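You operate a simulated robot arm through the tools that you are given. There is no shell and no other tool. Be economical: measure what you need, move in short steps, check, and stop when the job is done.

Carry out the task below with a simulated robot arm. There is one attempt and no reset: what you move stays moved.

TASK
Shut the sash over the seat, mop the spill and wipe the smear.
Fine: use the green cloth and put it back; close both shutters once that sash is clean; the sash over the radiator stays as it is. What is to be rubbed or washed off counts as gone when no trace of it is left.

It is judged by the outcome, as a careful person would: the job done as asked, and still so three seconds after it is handed in. It fails if anything else is knocked over, pushed out of place, dropped, spilled or broken. Flat cloth is picked up by pressing the open fingertips on it (5 to 10 N) and closing them slowly along it; thin cloth reads only 2 to 8 mm in the jaws.

THE ROBOT
A 6-joint arm with a two-finger parallel gripper on a trunk, on a base that drives. Base frame: it is fixed to the floor where the robot stands at the start and does not move with it; the origin is under the middle of the robot, x ahead of it, y to its left, z up. Readings come in mm, rad, newtons and seconds.
With the tool pointing down near the work surface it reaches from about 100 to 700 mm from the robot's upright axis, wherever it stands. Its first joint turns from -2.897 to 2.897 rad. Places, roughly: sash over the radiator [600, -1300, 1200]; sash over the seat [900, 0, 1400]; shutter by the log corner [800, 600, 1200]; shutter by the radiator [600, -500, 1200]. Payload 3.91 kg.
Tool frame: the origin (TCP) lies between the finger pads and is the grasp point; the fingertips stand 30 mm ahead of it; z points along the fingers, y is the line along which they close. The gripper opens to 110 mm. The fingers are 20 mm wide and 10 mm thick; the gripper's body (48 by 112 mm) begins 55 mm behind the TCP.
Orientation is told as [roll, pitch, yaw] about the base's x, y, z axes, in that order, counted from this pose: with the fingers straight down and closing along the base's y, the tool's x points along the base's -x, its y along +y and its z along -z.

THE INTERFACE
- The arm moves only by the tool move_arm. Its argument "rows" is a list of rows, each an object of numbers (a shift or turn left out is 0, a gripper value left out holds the last): "x", "y", "z": the shift along the base's x, y, z in mm; "ax", "ay", "az": the turn, a rotation vector about the base's x, y, z in rad. In form: [{"x": .., "y": .., "z": .., "ax": .., "ay": .., "az": ..}, ...]. A call has 1 to 10 rows; each row shifts and turns the commanded pose from where the row before left it. "fingers" is the gripper command, from -1 (shut) to 1 (fully open), values between in proportion, set as the call begins (left out, the last holds). Each row takes 0.2 s and may step no farther than 50 mm and 0.15 rad from the row before; otherwise, or with a gripper value out of range, the whole call is refused. Where a pose cannot be reached the arm comes as near as it can. A force on the tool above 40 N (or 10 N above the force at the start of the call, whichever is more), or a blocked arm, ends the call early, and 0.2 s more pass. Each finger travels about 45 mm/s and halts on what it meets, pressing with about 38 N; the grip force reading is that of the motor and also rises with nothing between the fingers. The clock runs only during rows and for 0.2 s after the last one: add rows that do not move to give the fingers time. It gives the time, the measured TCP pose, the force on the tool (base axes), the opening and the grip force at its end, in the units of the frame above (readings bear some noise), with the torque about the TCP (base axes, N m) and any sound that the robot's microphone picked up.
- Cameras (640 x 400 px; columns grow to the right, rows downward): "scene" is now at [11.4, 167.4, 1620.9]; the picture's right is [0.01, -1.00, 0.00], its down [-0.63, -0.01, -0.77] and it looks along [0.77, 0.01, -0.63] (base axes); focal length 248 px, centre (320, 200). "wrist" rides on the gripper at [77, 7, -115] in the tool frame; the picture's right is [-0.09, 1.00, 0.00], its down [-0.80, -0.07, -0.59] and it looks along [-0.59, -0.05, 0.80] (tool axes); focal length 270 px, centre (320, 200). There is no depth. A picture from a camera that has moved, and an enlarged one, comes with that camera's place and axes in the base frame and with its lens.
- camera(camera): a new picture of that camera. The clock stands still meanwhile.
- raise_lower(by): slides the trunk up (or, below 0, down) by that many mm; the arm and the scene camera ride with it, the base frame stays. It gives what a move gives, with no picture.
- base_move(legs): drives the robot by 1 to 6 legs, each [ahead, turn to the left] in mm and rad, along the robot's own axes; the way and the turn of a leg run together, so that a leg with both is an arc; at most 1500 mm and 3.142 rad a leg. The arm and the cameras ride along, it lands a little off, and it stops where it bumps. It gives what a move gives.
- head_to(pan, tilt): turns the head with the scene camera to pan (to the left, within 2.705 rad either way) and tilt (down, from -0.506 to 1.204), counted from straight ahead of the robot. It gives what a move gives.
- zoom(camera, box): a new picture of the part [left, top, right, bottom] of that camera's present view, enlarged. The clock stands still meanwhile.
- sign_off(): hands the job in; it is judged then, once.

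Work in short steps. Places have to be worked out from the pictures, the camera data and where the tool is seen: move nearer, look again, correct. Check each grasp and each placing, and mend what went wrong. You have 120 turns and 90 pictures in all, those below and enlarged ones among them. Open the gripper and draw the arm clear of the work before you hand the job in, unless the task says otherwise; then end with one line.

The tools are called after "Call:" by a JSON object that holds its "method" and its "body". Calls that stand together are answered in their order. move_arm: Moves the arm, as the interface text tells. Its arguments: {"type":"object","properties":{"rows":{"type":"array","items":{"type":"object","properties":{"x":{"type":"number"},"y":{"type":"number"},"z":{"type":"number"},"ax":{"type":"number"},"ay":{"type":"number"},"az":{"type":"number"}}}},"fingers":{"type":"number"}},"required":["rows"]} The other tools are called the same way: raise_lower (by) slides the trunk up or down; base_move (legs) drives the base; head_to (pan, tilt) turns the head that bears the scene camera; camera (camera) takes a picture; zoom (camera, box) takes an enlarged picture of a part of a camera's view; sign_off () hands the job in.

At the start:

```text
clock: 0.0
eef_pos: [437.7, 71.1, 1420.0]
tool_rot: [0.0, 0.0, 0.007]
ft_force: [0.7, 0.4, 0.0]
torque: [0.01, 0.02, 0.01]
finger_gap: 110.1
gripper_force: 0.0
trunk travel left (down, up): [-575.0, 35.0]
robot x, y, heading: [4.6, 12.3, -0.003]
head pan, tilt: [0.009, 0.686]
```

scene: 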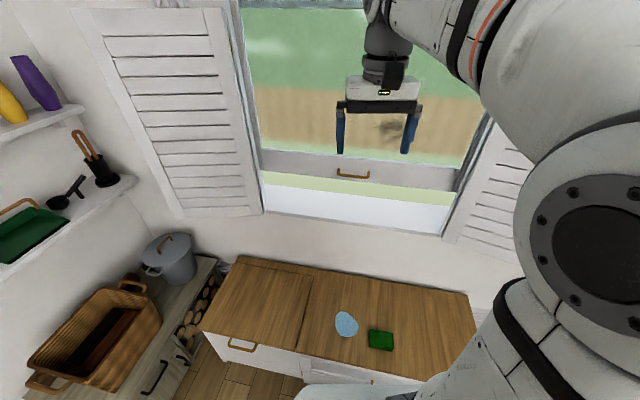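
wrist: 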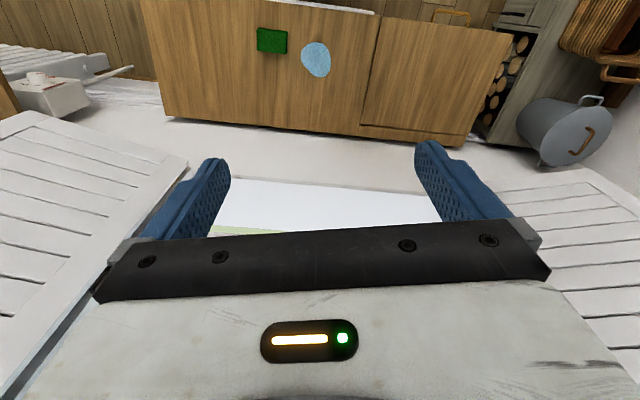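

The arm partly hides the window in the scene view; I zoom in on the sash and on the seat to identify the smear, spill and cloth.

Call:
{"method": "zoom", "body": {"camera": "scene", "box": [220, 0, 520, 240]}}

Call:
{"method": "zoom", "body": {"camera": "scene", "box": [180, 220, 500, 400]}}

Call:
{"method": "head_to", "body": {"pan": 0, "tilt": 0.2}}

Call:
{"method": "camera", "body": {"camera": "scene"}}

```text
1.67 times, centred on (370, 120) of scene
camera zoom: at [11.4, 167.4, 1620.9], right [0.01, -1.0, 0.0], down [-0.63, -0.01, -0.77], along [0.77, 0.01, -0.63], focal length 413 px, centre (237, 333)
```

zoom: 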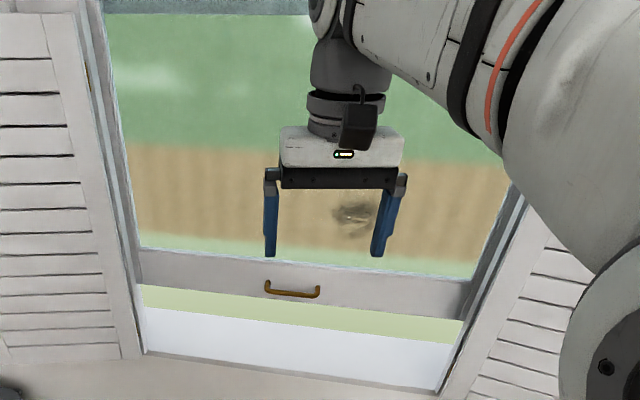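

```text
2.00 times, centred on (340, 310) of scene
camera zoom: at [11.4, 167.4, 1620.9], right [0.01, -1.0, 0.0], down [-0.63, -0.01, -0.77], along [0.77, 0.01, -0.63], focal length 496 px, centre (280, -20)
```

zoom: 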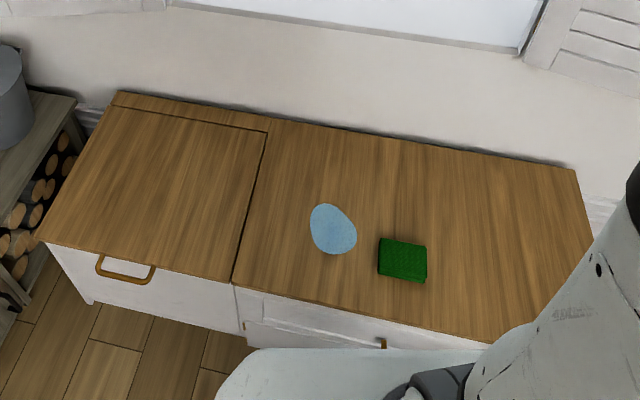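

```text
clock: 0.9
eef_pos: [437.4, 71.3, 1421.0]
tool_rot: [-0.002, 0.0, 0.007]
ft_force: [-0.3, 0.2, 0.4]
torque: [-0.01, -0.02, 0.04]
finger_gap: 110.0
gripper_force: 0.1
trunk travel left (down, up): [-575.0, 35.0]
robot x, y, heading: [4.9, 18.5, -0.001]
head pan, tilt: [0.0, 0.201]
```

```text
85 pictures are left
camera scene: at [19.1, 166.4, 1665.1], right [0.0, -1.0, 0.0], down [-0.2, 0.0, -0.98], along [0.98, 0.0, -0.2], focal length 248 px, centre (320, 200)
```

scene: 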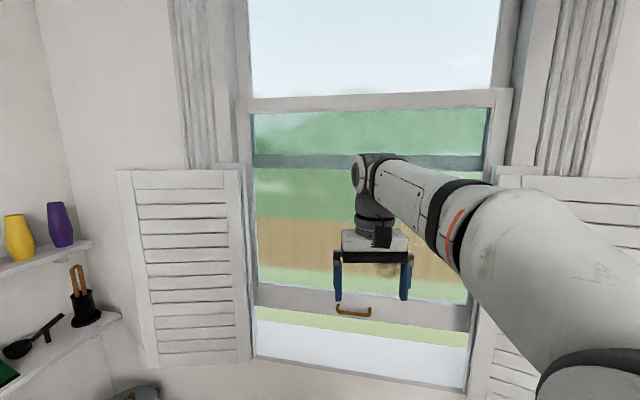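

The window wall looks rotated by about 10° relative to the base frame. I lower the trunk for a second viewpoint (triangulation) and look again.

Call:
{"method": "raise_lower", "body": {"by": -350}}

Call:
{"method": "camera", "body": {"camera": "scene"}}

Call:
{"method": "head_to", "body": {"pan": 0, "tilt": 0.686}}

Call:
{"method": "camera", "body": {"camera": "scene"}}

Call:
{"method": "camera", "body": {"camera": "wrist"}}

```text
clock: 4.3
eef_pos: [437.0, 71.0, 1071.1]
tool_rot: [0.0, 0.0, 0.006]
ft_force: [-0.6, 0.6, -0.7]
torque: [0.02, 0.02, -0.02]
finger_gap: 109.9
gripper_force: 0.0
trunk travel left (down, up): [-225.0, 385.0]
robot x, y, heading: [2.7, 17.1, 0.0]
head pan, tilt: [0.0, 0.201]
```

```text
84 pictures are left
camera scene: at [19.1, 166.7, 1315.2], right [0.0, -1.0, 0.0], down [-0.2, 0.0, -0.98], along [0.98, 0.0, -0.2], focal length 248 px, centre (320, 200)
```

scene: 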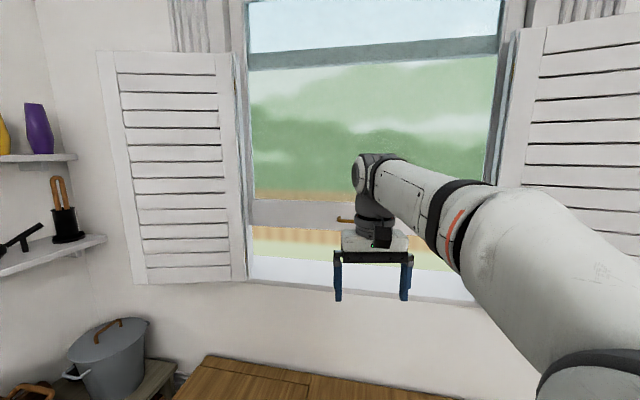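

```text
clock: 5.3
eef_pos: [437.8, 71.3, 1070.1]
tool_rot: [-0.001, 0.0, 0.008]
ft_force: [0.7, 0.4, -0.2]
torque: [0.02, -0.02, 0.01]
finger_gap: 109.9
gripper_force: 0.0
trunk travel left (down, up): [-225.0, 385.0]
robot x, y, heading: [4.7, 17.2, -0.004]
head pan, tilt: [0.0, 0.686]
```

```text
83 pictures are left
camera scene: at [11.5, 166.7, 1271.1], right [0.0, -1.0, 0.0], down [-0.63, 0.0, -0.77], along [0.77, 0.0, -0.63], focal length 248 px, centre (320, 200)
```

scene: 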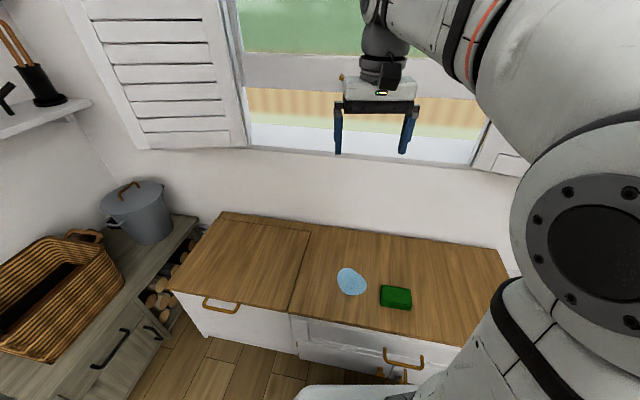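

```text
82 pictures are left
camera wrist: at [360.5, 78.3, 1185.1], right [0.08, 1.0, 0.0], down [0.8, -0.07, 0.59], along [0.59, -0.05, -0.8], focal length 270 px, centre (320, 200)
```

wrist: 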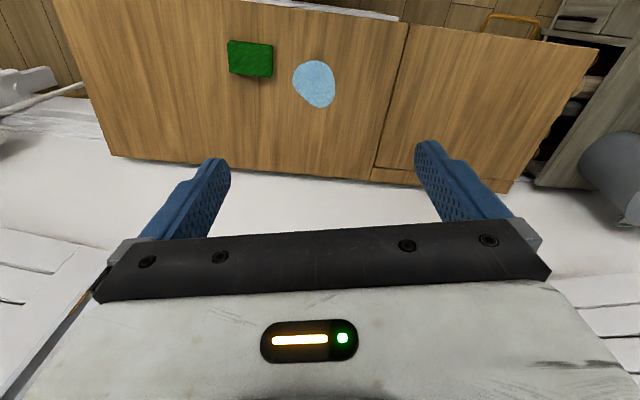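

I enlarge the wrist view on the cloth and spill to see their shape and thickness.

Call:
{"method": "zoom", "body": {"camera": "wrist", "box": [160, 0, 400, 150]}}

Call:
{"method": "zoom", "body": {"camera": "scene", "box": [280, 230, 480, 355]}}

```text
2.67 times, centred on (280, 75) of wrist
camera zoom: at [360.5, 78.3, 1185.1], right [0.08, 1.0, 0.0], down [0.8, -0.07, 0.59], along [0.59, -0.05, -0.8], focal length 721 px, centre (427, 533)
```

zoom: 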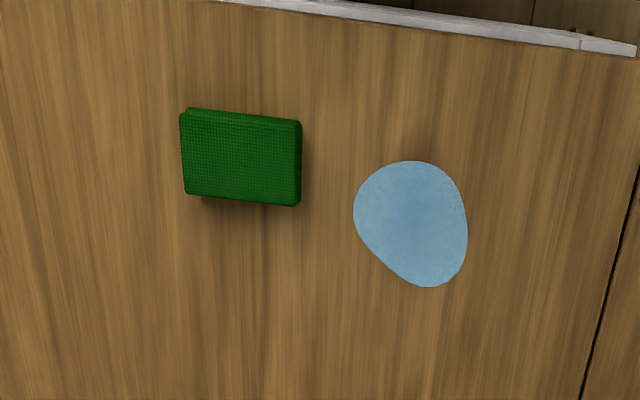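

```text
3.20 times, centred on (380, 292) of scene
camera zoom: at [11.5, 166.7, 1271.1], right [0.0, -1.0, 0.0], down [-0.63, 0.0, -0.77], along [0.77, 0.0, -0.63], focal length 793 px, centre (128, -96)
```

zoom: 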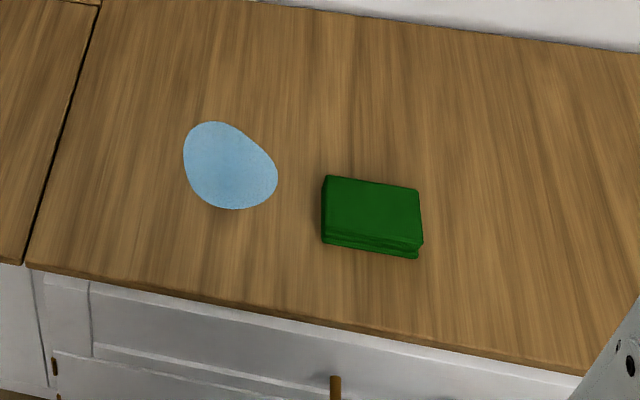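

The cloth is a folded pad of about 104×73×25 mm at ≈(458,-96,~480) on the seat (z≈460). The sash handle is at ≈(861,38,1067) and the wall normal is ≈(1,-0.175,0). I turn the wrist 90° so the fingers can later close vertically on the bar.

Call:
{"method": "move_arm", "body": {"rows": [{"az": 0.15}, {"az": 0.15}, {"az": 0.15}, {"az": 0.15}, {"az": 0.15}, {"az": 0.15}, {"az": 0.15}, {"az": 0.15}, {"az": 0.15}, {"az": 0.15}]}}

Call:
{"method": "move_arm", "body": {"rows": [{"az": 0.07, "x": 10}, {"ay": -0.15, "x": 20}, {"ay": -0.15, "x": 20}, {"ay": -0.15, "x": 20}, {"ay": -0.15, "x": 20}, {"ay": -0.15, "x": 20}, {"ay": -0.15, "x": 20}, {"ay": -0.15, "x": 20}, {"ay": -0.15, "x": 20}]}}

Call:
{"method": "move_arm", "body": {"rows": [{"ay": -0.15, "x": 20}, {"ay": -0.15, "x": 20}, {"ay": -0.07}, {"az": -0.087}, {"az": -0.087}, {}]}}

Call:
{"method": "camera", "body": {"camera": "scene"}}

Call:
{"method": "camera", "body": {"camera": "wrist"}}

```text
clock: 7.5
eef_pos: [437.0, 71.8, 1070.4]
tool_rot: [0.0, 0.0, 1.508]
ft_force: [-0.1, -0.4, -0.3]
torque: [-0.01, 0.02, -0.01]
finger_gap: 110.0
gripper_force: 0.1
trunk travel left (down, up): [-225.0, 385.0]
robot x, y, heading: [1.2, 13.7, -0.002]
head pan, tilt: [0.0, 0.686]
```

```text
clock: 9.5
eef_pos: [605.6, 71.1, 1068.8]
tool_rot: [-1.201, 0.005, 1.575]
ft_force: [0.5, -0.3, -0.5]
torque: [0.01, -0.05, -0.03]
finger_gap: 110.0
gripper_force: 0.0
trunk travel left (down, up): [-225.0, 385.0]
robot x, y, heading: [-0.3, 18.1, -0.002]
head pan, tilt: [0.0, 0.686]
```

```text
clock: 10.9
eef_pos: [634.1, 63.1, 1068.4]
tool_rot: [-1.503, 0.006, 1.376]
ft_force: [0.0, -0.6, 0.5]
torque: [0.01, -0.02, -0.04]
finger_gap: 110.1
gripper_force: 0.0
out of reach, approached as far as the arm can: row 1, 2
trunk travel left (down, up): [-225.0, 385.0]
robot x, y, heading: [4.0, 16.9, 0.002]
head pan, tilt: [0.0, 0.686]
```

```text
79 pictures are left
camera scene: at [11.5, 166.8, 1271.0], right [0.0, -1.0, 0.0], down [-0.63, 0.0, -0.77], along [0.77, 0.0, -0.63], focal length 248 px, centre (320, 200)
```

scene: 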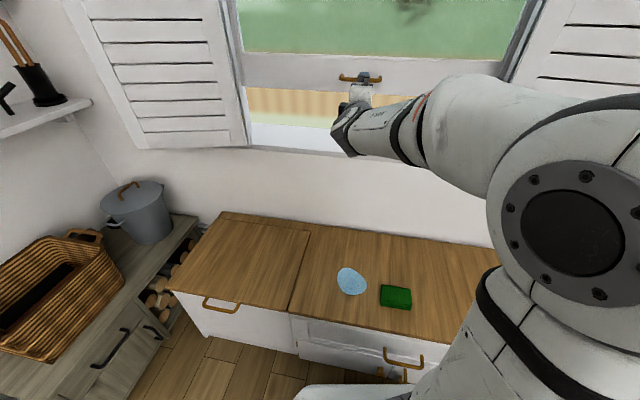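

```text
78 pictures are left
camera wrist: at [507.5, 11.9, 1071.5], right [-0.05, 0.09, -0.99], down [-0.42, 0.9, 0.11], along [0.91, 0.42, -0.01], focal length 270 px, centre (320, 200)
```

wrist: 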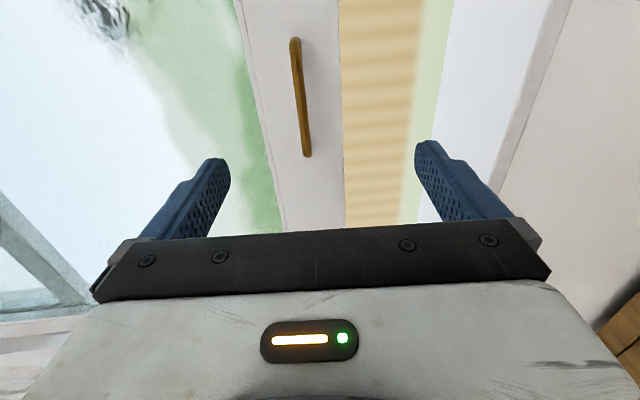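

The tool faces the sash but reach ends near x≈634, so I must drive closer. I look straight down to see the base's front clearance to the seat.

Call:
{"method": "head_to", "body": {"pan": 0.1, "tilt": 1.2}}

Call:
{"method": "camera", "body": {"camera": "scene"}}

```text
clock: 11.8
eef_pos: [634.5, 63.4, 1069.6]
tool_rot: [-1.502, 0.007, 1.375]
ft_force: [0.8, -0.5, 1.0]
torque: [0.01, -0.01, 0.02]
finger_gap: 109.9
gripper_force: 0.0
trunk travel left (down, up): [-225.0, 385.0]
robot x, y, heading: [-1.0, 12.5, 0.002]
head pan, tilt: [0.099, 1.201]
```

```text
77 pictures are left
camera scene: at [-18.3, 172.2, 1233.9], right [0.1, -1.0, 0.0], down [-0.93, -0.09, -0.36], along [0.36, 0.04, -0.93], focal length 248 px, centre (320, 200)
```

scene: 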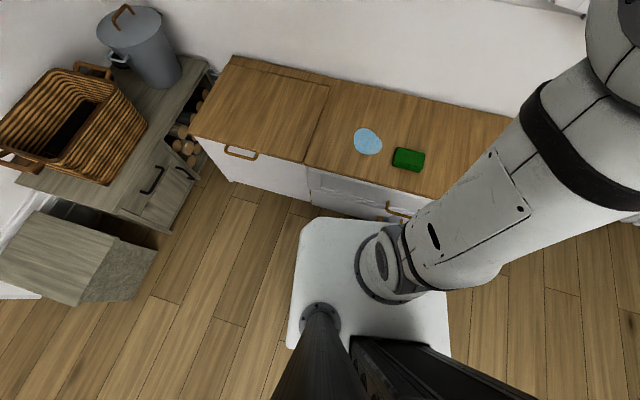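

The base front (~x 290) has about 65 mm to the seat front once squared to the wall. I turn the robot to face the window wall squarely, creep ahead 35 mm, and check.

Call:
{"method": "base_move", "body": {"legs": [[0, -0.172], [35, 0]]}}

Call:
{"method": "head_to", "body": {"pan": 0.25, "tilt": 1.2}}

Call:
{"method": "camera", "body": {"camera": "scene"}}

```text
clock: 13.3
eef_pos: [668.8, -51.0, 1069.3]
tool_rot: [-1.502, 0.006, 1.205]
ft_force: [0.4, -0.7, 0.3]
torque: [0.03, 0.02, -0.01]
finger_gap: 110.1
gripper_force: 0.1
trunk travel left (down, up): [-225.0, 385.0]
robot x, y, heading: [37.8, 9.4, -0.174]
head pan, tilt: [0.099, 1.201]
```

```text
clock: 14.1
eef_pos: [668.9, -50.1, 1069.4]
tool_rot: [-1.504, 0.008, 1.204]
ft_force: [-0.1, -0.1, -0.1]
torque: [0.01, 0.01, -0.02]
finger_gap: 110.4
gripper_force: 0.1
trunk travel left (down, up): [-225.0, 385.0]
robot x, y, heading: [36.7, 10.6, -0.175]
head pan, tilt: [0.25, 1.201]
```

```text
76 pictures are left
camera scene: at [45.2, 176.5, 1233.8], right [0.07, -1.0, 0.0], down [-0.93, -0.07, -0.36], along [0.36, 0.03, -0.93], focal length 248 px, centre (320, 200)
```

scene: 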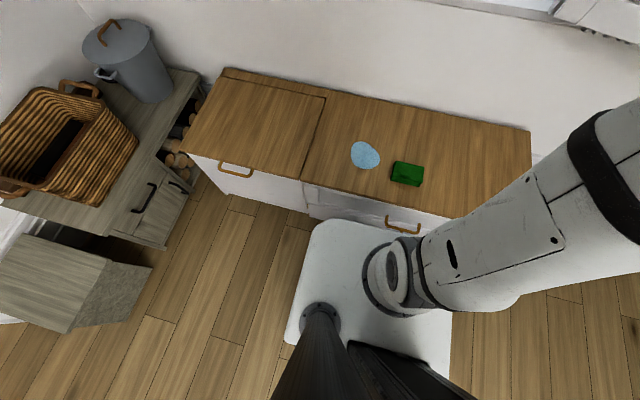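

There is still a ~30–45 mm gap. I raise the trunk 300 mm and then lower the tool by 300 mm, which brings the shoulder nearer to tool height for reach, and realign the tool to the wall normal.

Call:
{"method": "raise_lower", "body": {"by": 300}}

Call:
{"method": "move_arm", "body": {"rows": [{"z": -40, "az": 0.1}, {"z": -40, "az": 0.074}, {"z": -40, "ay": -0.067}, {"z": -40}, {"z": -40}, {"z": -40}, {"z": -40}, {"z": -20}, {"x": 30, "y": 40}, {"x": 25, "y": 43}]}}

Call:
{"method": "camera", "body": {"camera": "wrist"}}

```text
clock: 17.1
eef_pos: [670.2, -50.5, 1368.8]
tool_rot: [-1.503, 0.007, 1.205]
ft_force: [0.4, -0.7, -0.3]
torque: [-0.04, 0.05, 0.02]
finger_gap: 109.8
gripper_force: 0.1
trunk travel left (down, up): [-525.0, 85.0]
robot x, y, heading: [38.9, 11.1, -0.176]
head pan, tilt: [0.25, 1.201]
```

```text
clock: 19.2
eef_pos: [725.1, 69.3, 1072.7]
tool_rot: [-1.566, -0.005, 1.379]
ft_force: [-0.4, -0.4, 0.7]
torque: [0.01, -0.03, 0.02]
finger_gap: 109.9
gripper_force: 0.1
out of reach, approached as far as the arm can: row 3, 4, 5, 6, 7
trunk travel left (down, up): [-525.0, 85.0]
robot x, y, heading: [39.4, 10.5, -0.177]
head pan, tilt: [0.25, 1.201]
```

```text
75 pictures are left
camera wrist: at [598.2, 16.5, 1067.9], right [0.01, 0.09, -1.0], down [-0.43, 0.9, 0.08], along [0.9, 0.43, 0.05], focal length 270 px, centre (320, 200)
```

wrist: 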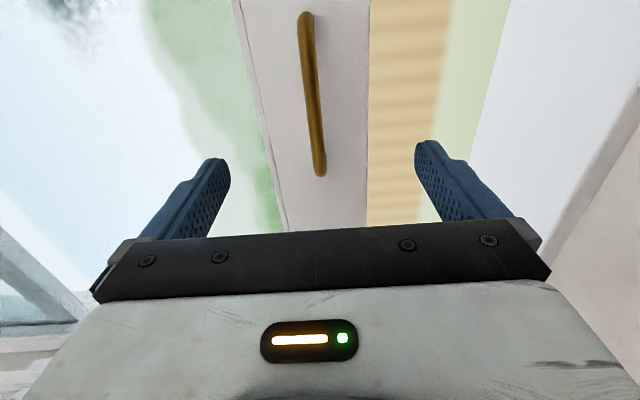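

Handle bar triangulates to centre ≈(861,44,1078), with about 138 mm left along the normal. I raise 6 mm and advance 100 mm along the normal.

Call:
{"method": "move_arm", "body": {"rows": [{"z": 6}, {"x": 24.6, "y": -4.3}, {"x": 24.6, "y": -4.3}, {"x": 24.6, "y": -4.3}, {"x": 24.6, "y": -4.3}, {}]}}

Call:
{"method": "camera", "body": {"camera": "wrist"}}

```text
clock: 20.6
eef_pos: [823.1, 48.7, 1081.6]
tool_rot: [-1.569, -0.007, 1.379]
ft_force: [-0.3, 0.0, -1.0]
torque: [-0.02, 0.03, 0.03]
finger_gap: 110.1
gripper_force: 0.1
trunk travel left (down, up): [-525.0, 85.0]
robot x, y, heading: [38.6, 13.9, -0.174]
head pan, tilt: [0.25, 1.201]
```

```text
74 pictures are left
camera wrist: at [697.8, -3.4, 1074.9], right [0.02, 0.09, -1.0], down [-0.43, 0.9, 0.08], along [0.9, 0.43, 0.05], focal length 270 px, centre (320, 200)
```

wrist: 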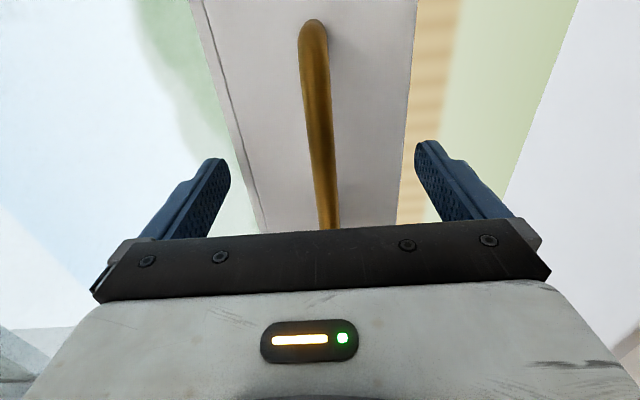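

The bar is centred between the fingers. I advance 20 mm more so it lies between the tips, watching for contact.

Call:
{"method": "move_arm", "body": {"rows": [{"x": 9.85, "y": -1.7}, {"x": 9.85, "y": -1.7}, {}]}}

Call:
{"method": "move_arm", "body": {"rows": [{}, {}, {}, {}, {}, {}, {}], "fingers": -1}}

Call:
{"method": "camera", "body": {"camera": "wrist"}}

```text
clock: 21.5
eef_pos: [837.4, 46.5, 1080.2]
tool_rot: [-1.565, -0.005, 1.378]
ft_force: [-29.0, 1.6, -0.9]
torque: [-0.06, -1.68, -0.13]
finger_gap: 109.2
gripper_force: 0.0
trunk travel left (down, up): [-525.0, 85.0]
robot x, y, heading: [38.6, 13.0, -0.173]
head pan, tilt: [0.25, 1.201]
stopped in row 3: the force on the tool passed its limit (the readings are from after the stop); the commanded pose is now the measured one
```

```text
clock: 23.1
eef_pos: [837.9, 46.4, 1081.0]
tool_rot: [-1.567, -0.004, 1.378]
ft_force: [-38.7, 2.0, -5.7]
torque: [-1.07, -1.05, -0.2]
finger_gap: 99.7
gripper_force: 45.5
trunk travel left (down, up): [-525.0, 85.0]
robot x, y, heading: [38.5, 9.1, -0.18]
head pan, tilt: [0.25, 1.201]
```

```text
73 pictures are left
camera wrist: at [711.4, -5.4, 1075.2], right [0.01, 0.09, -1.0], down [-0.43, 0.9, 0.08], along [0.9, 0.43, 0.05], focal length 270 px, centre (320, 200)
```

wrist: 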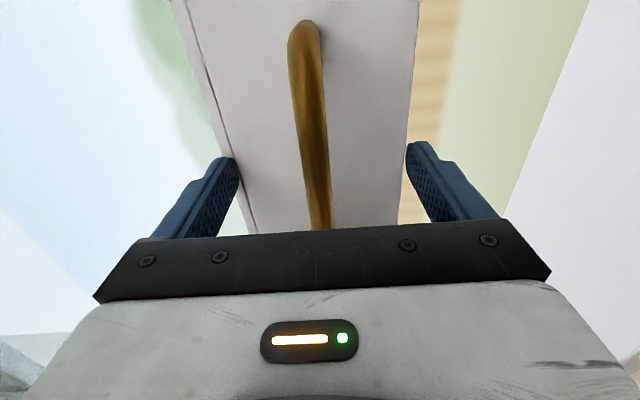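

The fingers straddle the whole bottom rail (gap ~100 mm) and the upper tip touches the glass; I'm too deep. Open, back off ~18 mm, then close on the bar.

Call:
{"method": "move_arm", "body": {"rows": [{}, {}, {"x": -5, "y": 0.9}, {"x": -7, "y": 1.2}, {"x": -7, "y": 1.2}, {}], "fingers": 1}}

Call:
{"method": "move_arm", "body": {"rows": [{}, {}, {}, {}, {}, {}, {}], "fingers": -1}}

Call:
{"method": "camera", "body": {"camera": "wrist"}}

```text
clock: 24.5
eef_pos: [823.6, 50.8, 1078.1]
tool_rot: [-1.565, -0.005, 1.378]
ft_force: [0.0, -0.6, -0.5]
torque: [0.0, 0.01, 0.01]
finger_gap: 110.0
gripper_force: 0.0
trunk travel left (down, up): [-525.0, 85.0]
robot x, y, heading: [38.4, 9.8, -0.173]
head pan, tilt: [0.25, 1.201]
```

```text
clock: 26.1
eef_pos: [822.5, 50.4, 1078.0]
tool_rot: [-1.567, -0.005, 1.379]
ft_force: [2.0, -0.8, 2.8]
torque: [-0.33, 0.05, 0.07]
finger_gap: 11.7
gripper_force: 44.8
trunk travel left (down, up): [-525.0, 85.0]
robot x, y, heading: [39.9, 12.8, -0.176]
head pan, tilt: [0.25, 1.201]
```

```text
72 pictures are left
camera wrist: at [696.1, -2.7, 1072.3], right [0.01, 0.09, -1.0], down [-0.43, 0.9, 0.08], along [0.9, 0.43, 0.05], focal length 270 px, centre (320, 200)
```

wrist: 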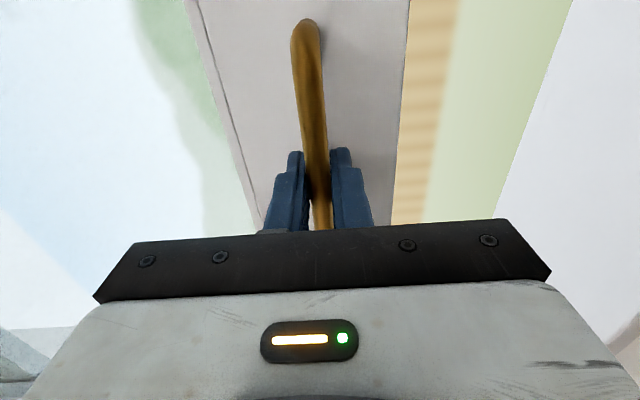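

Bar gripped (11.7 mm). I pull straight down slowly and watch the force.

Call:
{"method": "move_arm", "body": {"rows": [{"z": -5}, {"z": -10}, {"z": -15}, {"z": -15}, {"z": -15}, {}]}}

```text
clock: 27.5
eef_pos: [823.2, 50.0, 1016.6]
tool_rot: [-1.562, -0.003, 1.38]
ft_force: [-8.1, 3.9, -3.0]
torque: [-0.16, 0.06, -0.46]
finger_gap: 11.6
gripper_force: 44.8
trunk travel left (down, up): [-525.0, 85.0]
robot x, y, heading: [36.2, 10.8, -0.173]
head pan, tilt: [0.25, 1.201]
```

The sash moves easily. I continue down until it seats.

Call:
{"method": "move_arm", "body": {"rows": [{"z": -15}, {"z": -15}, {"z": -15}, {"z": -15}, {"z": -15}, {"z": -15}, {"z": -10}, {"z": -10}, {}]}}

Call:
{"method": "move_arm", "body": {"rows": [{"z": -8}, {"z": -8}, {"z": -8}, {"z": -8}, {"z": -8}, {"z": -8}, {"z": -8}, {"z": -8}, {"z": -8}, {}]}}

Call:
{"method": "camera", "body": {"camera": "wrist"}}

```text
clock: 29.5
eef_pos: [823.5, 49.9, 907.4]
tool_rot: [-1.562, -0.004, 1.38]
ft_force: [-6.0, 3.8, -2.2]
torque: [-0.24, 0.03, -0.45]
finger_gap: 11.7
gripper_force: 45.0
trunk travel left (down, up): [-525.0, 85.0]
robot x, y, heading: [39.2, 12.3, -0.177]
head pan, tilt: [0.25, 1.201]
```

```text
clock: 30.8
eef_pos: [822.7, 49.6, 877.0]
tool_rot: [-1.59, -0.008, 1.376]
ft_force: [-27.2, -1.0, 17.8]
torque: [-0.59, 0.01, -0.43]
finger_gap: 11.6
gripper_force: 44.6
trunk travel left (down, up): [-525.0, 85.0]
robot x, y, heading: [39.6, 13.5, -0.176]
head pan, tilt: [0.25, 1.201]
stopped in row 6: the force on the tool passed its limit (the readings are from after the stop); the commanded pose is now the measured one
```

```text
71 pictures are left
camera wrist: at [696.9, -2.6, 869.1], right [0.04, 0.09, -1.0], down [-0.43, 0.9, 0.07], along [0.9, 0.43, 0.07], focal length 270 px, centre (320, 200)
```

wrist: 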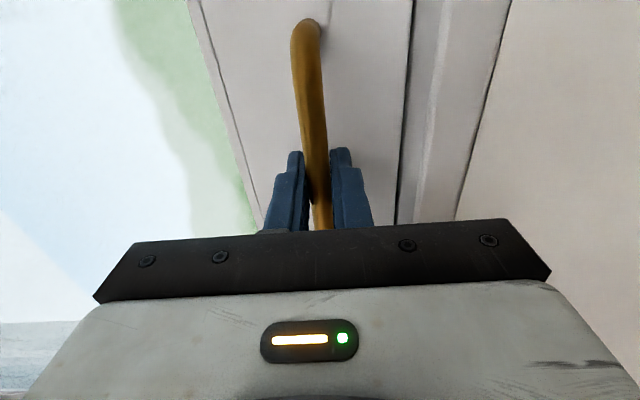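

The sash is seated (travel ≈201 mm). I release, back off along the normal, and tilt the tool down while retreating.

Call:
{"method": "move_arm", "body": {"rows": [{}, {}, {}, {}, {"x": -20, "y": 3.5}, {"x": -40, "y": 7}, {"x": -40, "y": 7}, {"x": -40, "y": 7}, {"x": -40, "y": 7}], "fingers": 1}}

Call:
{"method": "move_arm", "body": {"rows": [{"ax": 0.0257, "ay": 0.147, "x": -20, "y": -10}, {"ax": 0.0257, "ay": 0.147, "x": -20, "y": -10}, {"ax": 0.0257, "ay": 0.147, "x": -20, "y": -10}, {"ax": 0.0257, "ay": 0.147, "x": -20, "y": -10}, {"ax": 0.0257, "ay": 0.147, "x": -20, "y": -10}, {"ax": 0.0257, "ay": 0.147, "x": -20, "y": -10}, {"ax": 0.0257, "ay": 0.147, "x": -20, "y": -10}, {"ax": 0.0257, "ay": 0.147, "x": -20, "y": -10}, {"ax": 0.0257, "ay": 0.147, "x": -20, "y": -10}, {"ax": 0.0257, "ay": 0.147, "y": -10}]}}

Call:
{"method": "move_arm", "body": {"rows": [{"ax": 0.016, "ay": 0.09}, {"y": -20}, {}]}}

Call:
{"method": "head_to", "body": {"pan": 0.17, "tilt": 0.6}}

Call:
{"method": "camera", "body": {"camera": "scene"}}

Call:
{"method": "camera", "body": {"camera": "wrist"}}

```text
clock: 32.8
eef_pos: [646.4, 80.9, 872.7]
tool_rot: [-1.581, -0.006, 1.38]
ft_force: [0.3, -0.1, -1.4]
torque: [0.02, -0.01, -0.03]
finger_gap: 110.2
gripper_force: 0.0
trunk travel left (down, up): [-525.0, 85.0]
robot x, y, heading: [38.1, 11.3, -0.176]
head pan, tilt: [0.25, 1.201]
```

```text
clock: 35.0
eef_pos: [467.0, -20.6, 875.5]
tool_rot: [-0.206, 0.053, 1.381]
ft_force: [-0.7, -0.2, 0.0]
torque: [-0.02, -0.02, 0.04]
finger_gap: 110.2
gripper_force: 0.1
out of reach, approached as far as the arm can: row 10
trunk travel left (down, up): [-525.0, 85.0]
robot x, y, heading: [43.2, 10.4, -0.175]
head pan, tilt: [0.25, 1.201]
```

```text
clock: 35.8
eef_pos: [468.0, -43.4, 874.3]
tool_rot: [-0.174, 0.069, 1.38]
ft_force: [-0.5, 0.2, 0.7]
torque: [0.06, -0.02, -0.03]
finger_gap: 110.1
gripper_force: 0.1
out of reach, approached as far as the arm can: row 1
trunk travel left (down, up): [-525.0, 85.0]
robot x, y, heading: [38.3, 12.5, -0.173]
head pan, tilt: [0.25, 1.201]
```

```text
clock: 36.8
eef_pos: [467.4, -43.9, 874.7]
tool_rot: [-0.175, 0.072, 1.38]
ft_force: [0.2, 0.1, 0.1]
torque: [0.0, 0.0, -0.01]
finger_gap: 110.1
gripper_force: 0.1
trunk travel left (down, up): [-525.0, 85.0]
robot x, y, heading: [39.5, 9.1, -0.177]
head pan, tilt: [0.169, 0.6]
```

```text
70 pictures are left
camera scene: at [77.6, 171.9, 1578.3], right [0.0, -1.0, 0.0], down [-0.57, 0.0, -0.82], along [0.82, 0.0, -0.57], focal length 248 px, centre (320, 200)
```

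scene: 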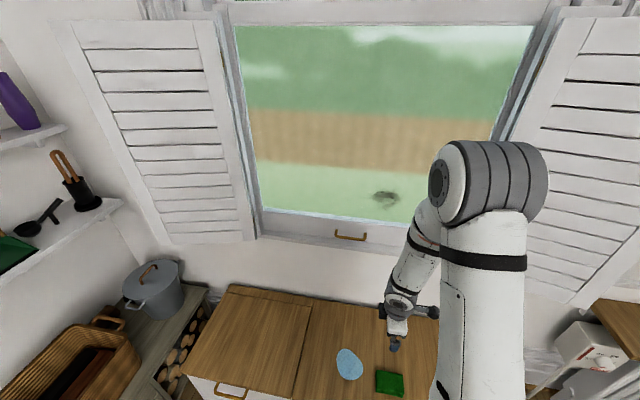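

```text
69 pictures are left
camera wrist: at [429.1, -104.9, 993.0], right [-0.95, 0.26, -0.18], down [0.13, 0.83, 0.54], along [0.29, 0.49, -0.82], focal length 270 px, centre (320, 200)
```

wrist: 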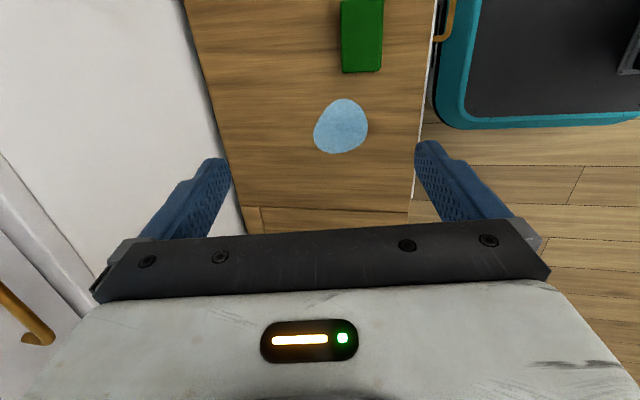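

Sash shut; the smear sits at ≈(847,-72,1057) on the glass. Now I lower the trunk toward the cloth, straighten the tool and look.

Call:
{"method": "raise_lower", "body": {"by": -250}}

Call:
{"method": "move_arm", "body": {"rows": [{"ax": 0.016, "ay": 0.09, "y": -15}, {"ax": 0.016, "ay": 0.09, "y": -15}, {"y": -20}, {}]}}

Call:
{"method": "camera", "body": {"camera": "wrist"}}

```text
clock: 39.4
eef_pos: [468.2, -43.4, 625.6]
tool_rot: [-0.175, 0.071, 1.379]
ft_force: [0.4, -0.7, -0.2]
torque: [-0.02, -0.01, 0.0]
finger_gap: 110.1
gripper_force: 0.1
trunk travel left (down, up): [-275.0, 335.0]
robot x, y, heading: [41.8, 12.2, -0.176]
head pan, tilt: [0.169, 0.6]
```

```text
clock: 40.4
eef_pos: [469.6, -91.4, 626.9]
tool_rot: [0.009, 0.073, 1.391]
ft_force: [0.3, 0.3, 0.1]
torque: [-0.01, 0.01, -0.01]
finger_gap: 109.9
gripper_force: 0.0
out of reach, approached as far as the arm can: row 1
trunk travel left (down, up): [-275.0, 335.0]
robot x, y, heading: [38.3, 9.0, -0.175]
head pan, tilt: [0.169, 0.6]
```

```text
68 pictures are left
camera wrist: at [451.5, -155.8, 746.9], right [-0.96, 0.26, 0.0], down [0.22, 0.81, 0.53], along [0.14, 0.52, -0.85], focal length 270 px, centre (320, 200)
```

wrist: 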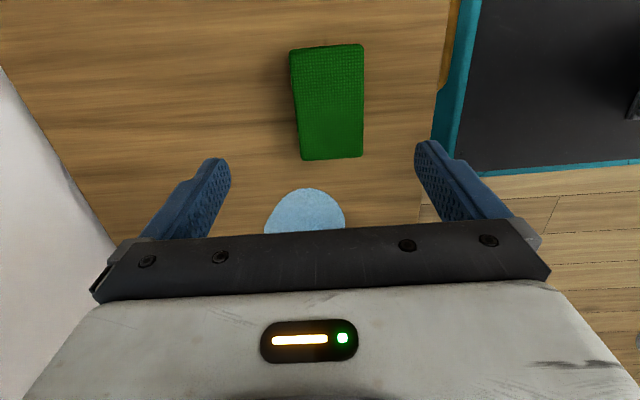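

Cloth centre ≈(460,-95), aligned with the tool. I correct the small tilt, centre over it, and go down to tips ≈ z 505.

Call:
{"method": "move_arm", "body": {"rows": [{"ax": 0.072, "ay": -0.013, "x": -9, "y": -4}, {"z": -30}, {"z": -30}, {"z": -30}, {}]}}

Call:
{"method": "camera", "body": {"camera": "wrist"}}

Call:
{"method": "zoom", "body": {"camera": "scene", "box": [280, 200, 480, 325]}}

```text
clock: 41.6
eef_pos: [457.4, -92.6, 535.1]
tool_rot: [0.008, 0.0, 1.393]
ft_force: [0.9, 0.5, 0.4]
torque: [0.0, -0.01, 0.0]
finger_gap: 109.9
gripper_force: 0.1
trunk travel left (down, up): [-275.0, 335.0]
robot x, y, heading: [38.5, 10.5, -0.172]
head pan, tilt: [0.169, 0.6]
```

```text
67 pictures are left
camera wrist: at [438.5, -166.2, 650.9], right [-0.96, 0.26, 0.01], down [0.22, 0.77, 0.59], along [0.15, 0.57, -0.8], focal length 270 px, centre (320, 200)
```

wrist: 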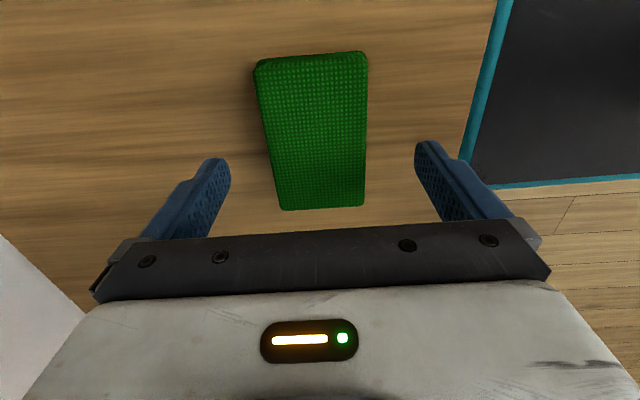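

```text
3.20 times, centred on (380, 262) of scene
camera zoom: at [77.9, 171.8, 1328.4], right [0.0, -1.0, 0.0], down [-0.57, 0.0, -0.82], along [0.82, 0.0, -0.57], focal length 793 px, centre (128, 0)
```

zoom: 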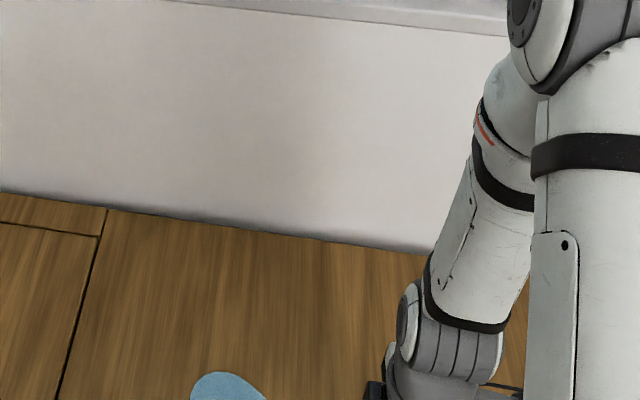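

Cloth is aligned and centred between the fingers. I descend gently to find the seat surface with the open tips.

Call:
{"method": "move_arm", "body": {"rows": [{"z": -15}, {"z": -15}, {"z": -8}, {"z": -5}, {"z": -5}, {"z": -5}, {"z": -5}, {"z": -5}, {"z": -5}]}}

```text
clock: 42.8
eef_pos: [461.0, -93.5, 490.9]
tool_rot: [0.0, 0.001, 1.393]
ft_force: [-2.1, 2.6, 33.8]
torque: [0.14, 0.63, 0.03]
finger_gap: 105.8
gripper_force: 0.0
trunk travel left (down, up): [-275.0, 335.0]
robot x, y, heading: [41.5, 11.3, -0.169]
head pan, tilt: [0.169, 0.6]
stopped in row 6: the force on the tool passed its limit (the readings are from after the stop); the commanded pose is now the measured one
```

Seat surface at z≈462. I raise 10 mm so the pad protrudes below the tips, then close part way onto it.

Call:
{"method": "move_arm", "body": {"rows": [{"z": 5, "x": -2}, {"z": 5}, {}, {}], "fingers": 0.9}}

Call:
{"method": "move_arm", "body": {"rows": [{}, {}, {}, {}, {}], "fingers": 0.15}}

Call:
{"method": "camera", "body": {"camera": "wrist"}}

```text
clock: 43.8
eef_pos: [457.3, -95.4, 498.6]
tool_rot: [0.003, 0.002, 1.393]
ft_force: [-0.6, -0.6, 0.7]
torque: [0.02, 0.02, 0.02]
finger_gap: 104.4
gripper_force: 0.0
trunk travel left (down, up): [-275.0, 335.0]
robot x, y, heading: [36.0, 12.0, -0.175]
head pan, tilt: [0.169, 0.6]
```

```text
clock: 45.0
eef_pos: [457.9, -95.0, 498.6]
tool_rot: [0.004, 0.001, 1.392]
ft_force: [-1.0, -1.0, -0.2]
torque: [-0.03, -0.07, -0.01]
finger_gap: 67.4
gripper_force: 38.0
trunk travel left (down, up): [-275.0, 335.0]
robot x, y, heading: [40.3, 13.2, -0.175]
head pan, tilt: [0.169, 0.6]
```

```text
65 pictures are left
camera wrist: at [437.8, -168.7, 614.3], right [-0.96, 0.26, 0.0], down [0.21, 0.78, 0.59], along [0.15, 0.57, -0.8], focal length 270 px, centre (320, 200)
```

wrist: 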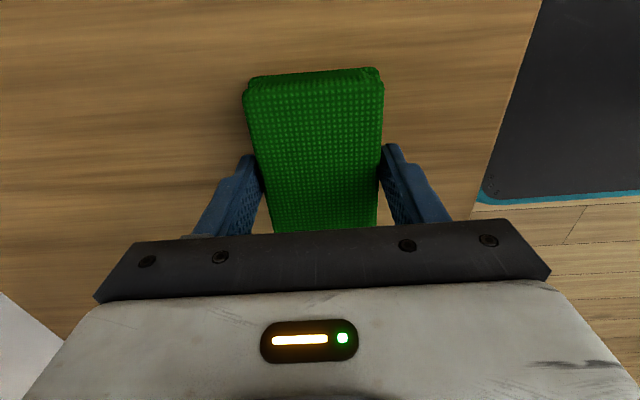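

Pad held at 67 mm. I lift it 110 mm, check the grip, and raise the trunk 250 mm to wipe the glass first while the cloth is dry.

Call:
{"method": "move_arm", "body": {"rows": [{"z": 10}, {"z": 25}, {"z": 35}, {"z": 40}, {}], "fingers": 0}}

Call:
{"method": "camera", "body": {"camera": "wrist"}}

```text
clock: 46.2
eef_pos: [458.1, -93.4, 610.3]
tool_rot: [0.002, 0.0, 1.394]
ft_force: [0.3, -0.7, -0.6]
torque: [-0.02, -0.03, 0.01]
finger_gap: 66.8
gripper_force: 37.9
trunk travel left (down, up): [-275.0, 335.0]
robot x, y, heading: [40.2, 9.6, -0.174]
head pan, tilt: [0.169, 0.6]
```

```text
64 pictures are left
camera wrist: at [437.8, -167.4, 724.6], right [-0.96, 0.26, 0.0], down [0.21, 0.78, 0.59], along [0.15, 0.57, -0.8], focal length 270 px, centre (320, 200)
```

wrist: 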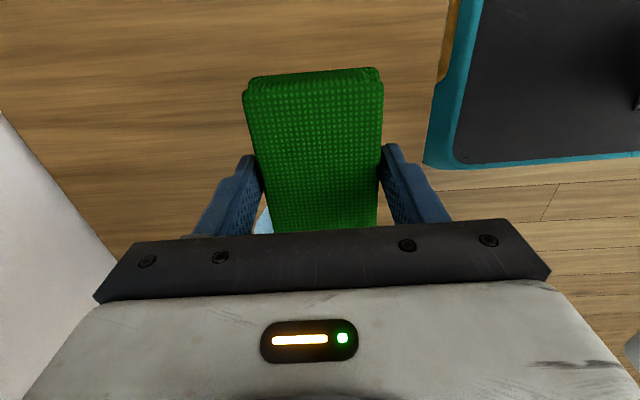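

Held firmly. Trunk up 250 mm, then tilt the tool forward toward the glass while rising.

Call:
{"method": "raise_lower", "body": {"by": 250}}

Call:
{"method": "move_arm", "body": {"rows": [{"x": 10, "z": 10}, {"ax": -0.0257, "ay": -0.147, "x": 22, "y": 2, "z": 10}, {"ax": -0.0257, "ay": -0.147, "x": 22, "y": 2, "z": 10}, {"ax": -0.0257, "ay": -0.147, "x": 22, "y": 2, "z": 15}, {"ax": -0.0257, "ay": -0.147, "x": 22, "y": 2, "z": 15}, {"ax": -0.0257, "ay": -0.147, "x": 22, "y": 2, "z": 20}, {"ax": -0.0257, "ay": -0.147, "x": 22, "y": 2, "z": 20}, {"ax": -0.0257, "ay": -0.147, "x": 22, "y": 2, "z": 20}, {"ax": -0.0257, "ay": -0.147, "x": 22, "y": 2, "z": 20}, {"ax": -0.0257, "ay": -0.147, "x": 22, "y": 2, "z": 20}]}}

Call:
{"method": "move_arm", "body": {"rows": [{"ax": -0.0257, "ay": -0.147, "x": 20, "z": 20}, {"ax": -0.014, "ay": -0.08, "x": 20, "z": 20}, {}]}}

Call:
{"method": "camera", "body": {"camera": "scene"}}

Call:
{"method": "camera", "body": {"camera": "wrist"}}

```text
clock: 48.8
eef_pos: [457.4, -94.1, 858.6]
tool_rot: [0.003, -0.001, 1.392]
ft_force: [0.6, -0.9, -0.9]
torque: [0.01, 0.01, -0.01]
finger_gap: 66.7
gripper_force: 37.7
trunk travel left (down, up): [-525.0, 85.0]
robot x, y, heading: [41.3, 11.3, -0.172]
head pan, tilt: [0.169, 0.6]
```

```text
clock: 51.0
eef_pos: [658.9, -79.2, 1016.5]
tool_rot: [-1.339, -0.006, 1.397]
ft_force: [0.7, 0.7, -1.1]
torque: [-0.01, -0.01, 0.0]
finger_gap: 66.6
gripper_force: 38.1
out of reach, approached as far as the arm can: row 3
trunk travel left (down, up): [-525.0, 85.0]
robot x, y, heading: [38.9, 11.8, -0.173]
head pan, tilt: [0.169, 0.6]
```

```text
clock: 51.8
eef_pos: [698.3, -79.2, 1057.7]
tool_rot: [-1.572, -0.006, 1.397]
ft_force: [0.5, -0.2, -1.1]
torque: [0.04, 0.04, 0.01]
finger_gap: 66.9
gripper_force: 37.9
trunk travel left (down, up): [-525.0, 85.0]
robot x, y, heading: [38.3, 7.3, -0.175]
head pan, tilt: [0.169, 0.6]
```

```text
63 pictures are left
camera scene: at [77.6, 171.9, 1578.4], right [0.0, -1.0, 0.0], down [-0.56, 0.0, -0.83], along [0.82, 0.0, -0.57], focal length 248 px, centre (320, 200)
```

scene: 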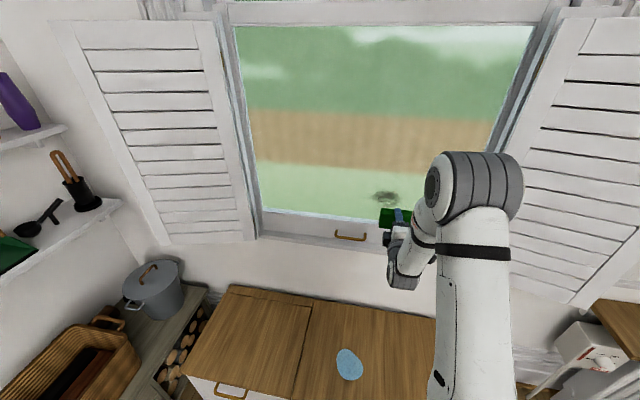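

```text
62 pictures are left
camera wrist: at [573.1, -135.0, 1051.8], right [0.02, 0.09, -1.0], down [-0.45, 0.89, 0.08], along [0.89, 0.45, 0.06], focal length 270 px, centre (320, 200)
```

wrist: 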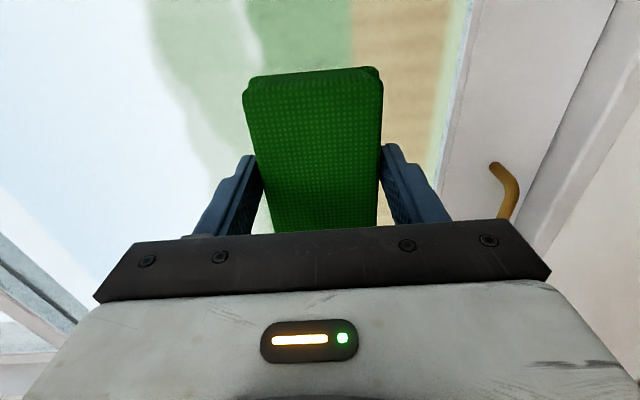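

I zoom in on the smear to get its extent before wiping.

Call:
{"method": "zoom", "body": {"camera": "scene", "box": [330, 160, 450, 235]}}

```text
5.33 times, centred on (390, 198) of scene
camera zoom: at [77.6, 171.9, 1578.4], right [0.0, -1.0, 0.0], down [-0.56, 0.0, -0.83], along [0.82, 0.0, -0.57], focal length 1322 px, centre (-53, 213)
```

zoom: 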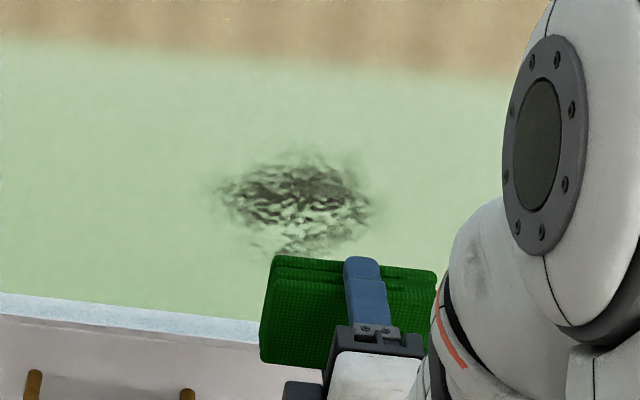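

The smear spans t ≈ ±60 mm around (847,-76) and z ≈ 1004–1096. I position at its right-top end and approach the glass.

Call:
{"method": "move_arm", "body": {"rows": [{"x": -2.9, "y": -16.7, "z": 27}, {"x": 29.5, "y": -5.2}, {"x": 29.5, "y": -5.2}, {"x": 24.6, "y": -4.3}, {"x": 9.85, "y": -1.7}, {"x": 4.9, "y": -0.9}, {"x": 4.9, "y": -0.9}, {"x": 4.9, "y": -0.9}, {}]}}

```text
clock: 53.6
eef_pos: [798.3, -113.3, 1082.8]
tool_rot: [-1.566, -0.008, 1.396]
ft_force: [-25.6, 5.1, 4.2]
torque: [-0.1, -0.71, -0.16]
finger_gap: 66.9
gripper_force: 37.7
trunk travel left (down, up): [-525.0, 85.0]
robot x, y, heading: [38.9, 7.8, -0.174]
head pan, tilt: [0.169, 0.6]
stopped in row 9: the force on the tool passed its limit (the readings are from after the stop); the commanded pose is now the measured one
```

Contact at ~26 N. I ease back 1.5 mm and sweep left along the glass.

Call:
{"method": "move_arm", "body": {"rows": [{"x": -1.5, "y": 0.3}, {"x": 2.1, "y": 11.8}, {"x": 2.1, "y": 11.8}, {"x": 2.1, "y": 11.8}, {"x": 2.1, "y": 11.8}, {"x": 2.1, "y": 11.8}, {"x": 2.1, "y": 11.8}, {"x": 2.1, "y": 11.8}, {"x": 2.1, "y": 11.8}]}}

Call:
{"method": "camera", "body": {"camera": "scene"}}

```text
clock: 55.6
eef_pos: [815.9, -17.6, 1079.9]
tool_rot: [-1.561, -0.006, 1.396]
ft_force: [-8.8, 0.1, -1.6]
torque: [0.02, -0.3, -0.12]
finger_gap: 66.9
gripper_force: 38.2
trunk travel left (down, up): [-525.0, 85.0]
robot x, y, heading: [37.3, 9.6, -0.18]
head pan, tilt: [0.169, 0.6]
```

```text
60 pictures are left
camera scene: at [76.0, 171.8, 1578.5], right [-0.01, -1.0, 0.0], down [-0.56, 0.0, -0.83], along [0.83, 0.0, -0.56], focal length 248 px, centre (320, 200)
```

scene: 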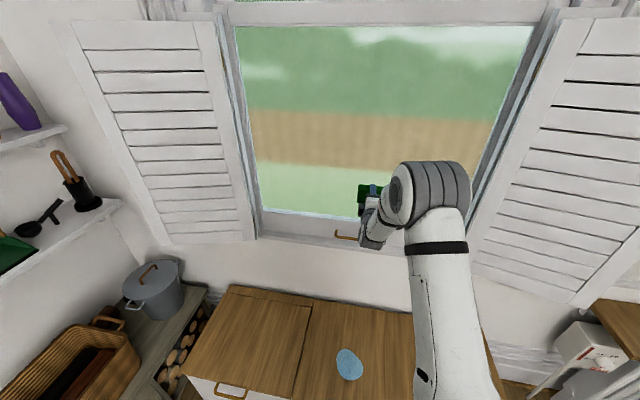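

Force is ~9 N at the left end. I step down 33 mm, press slightly, and sweep back right, then down again and left.

Call:
{"method": "move_arm", "body": {"rows": [{"z": -17}, {"z": -16, "x": 1}, {"x": -2.1, "y": -11.8}, {"x": -2.1, "y": -11.8}, {"x": -2.1, "y": -11.8}, {"x": -2.1, "y": -11.8}, {"x": -2.1, "y": -11.8}, {"x": -2.1, "y": -11.8}, {"x": -2.1, "y": -11.8}, {"x": -2.1, "y": -11.8}]}}

Call:
{"method": "move_arm", "body": {"rows": [{"x": -1.5, "y": -8}, {"z": -16}, {"z": -16}, {"x": 2.1, "y": 11.8}, {"x": 2.1, "y": 11.8}, {"x": 2.1, "y": 11.8}, {"x": 2.1, "y": 11.8}, {"x": 2.1, "y": 11.8}, {"x": 2.1, "y": 11.8}, {"x": 2.1, "y": 11.8}]}}

Call:
{"method": "move_arm", "body": {"rows": [{"x": 2.1, "y": 11.8}, {"x": 2.1, "y": 11.8}, {}]}}

Call:
{"method": "zoom", "body": {"camera": "scene", "box": [330, 150, 450, 235]}}

```text
clock: 57.8
eef_pos: [797.2, -111.0, 1048.6]
tool_rot: [-1.565, -0.004, 1.397]
ft_force: [-25.9, 14.6, -0.7]
torque: [-0.33, -0.58, 0.18]
finger_gap: 66.6
gripper_force: 37.9
trunk travel left (down, up): [-525.0, 85.0]
robot x, y, heading: [37.1, 12.4, -0.175]
head pan, tilt: [0.169, 0.6]
```

```text
clock: 59.1
eef_pos: [801.7, -97.1, 1015.3]
tool_rot: [-1.562, -0.01, 1.393]
ft_force: [-25.4, 0.7, 5.3]
torque: [-0.03, -1.1, 0.13]
finger_gap: 66.8
gripper_force: 37.6
trunk travel left (down, up): [-525.0, 85.0]
robot x, y, heading: [36.8, 11.8, -0.179]
head pan, tilt: [0.169, 0.6]
stopped in row 6: the force on the tool passed its limit (the readings are from after the stop); the commanded pose is now the measured one
```

```text
clock: 59.9
eef_pos: [804.6, -73.9, 1013.2]
tool_rot: [-1.557, -0.009, 1.392]
ft_force: [-35.6, -6.6, -2.9]
torque: [0.2, -1.07, -0.49]
finger_gap: 67.0
gripper_force: 38.2
trunk travel left (down, up): [-525.0, 85.0]
robot x, y, heading: [41.9, 10.8, -0.175]
head pan, tilt: [0.169, 0.6]
```

```text
4.71 times, centred on (390, 192) of scene
camera zoom: at [72.1, 171.0, 1578.6], right [-0.01, -1.0, 0.0], down [-0.56, 0.0, -0.83], along [0.83, 0.0, -0.56], focal length 1166 px, centre (-9, 235)
```

zoom: 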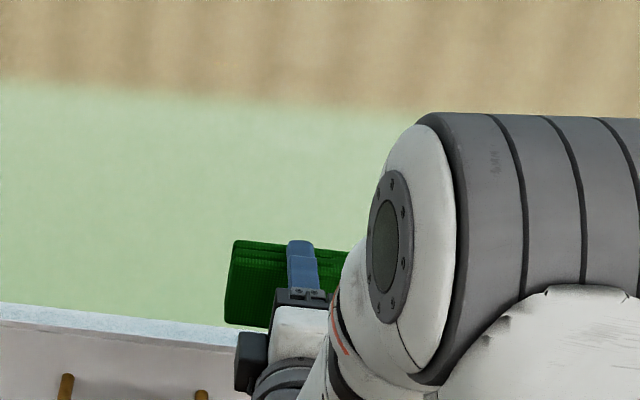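

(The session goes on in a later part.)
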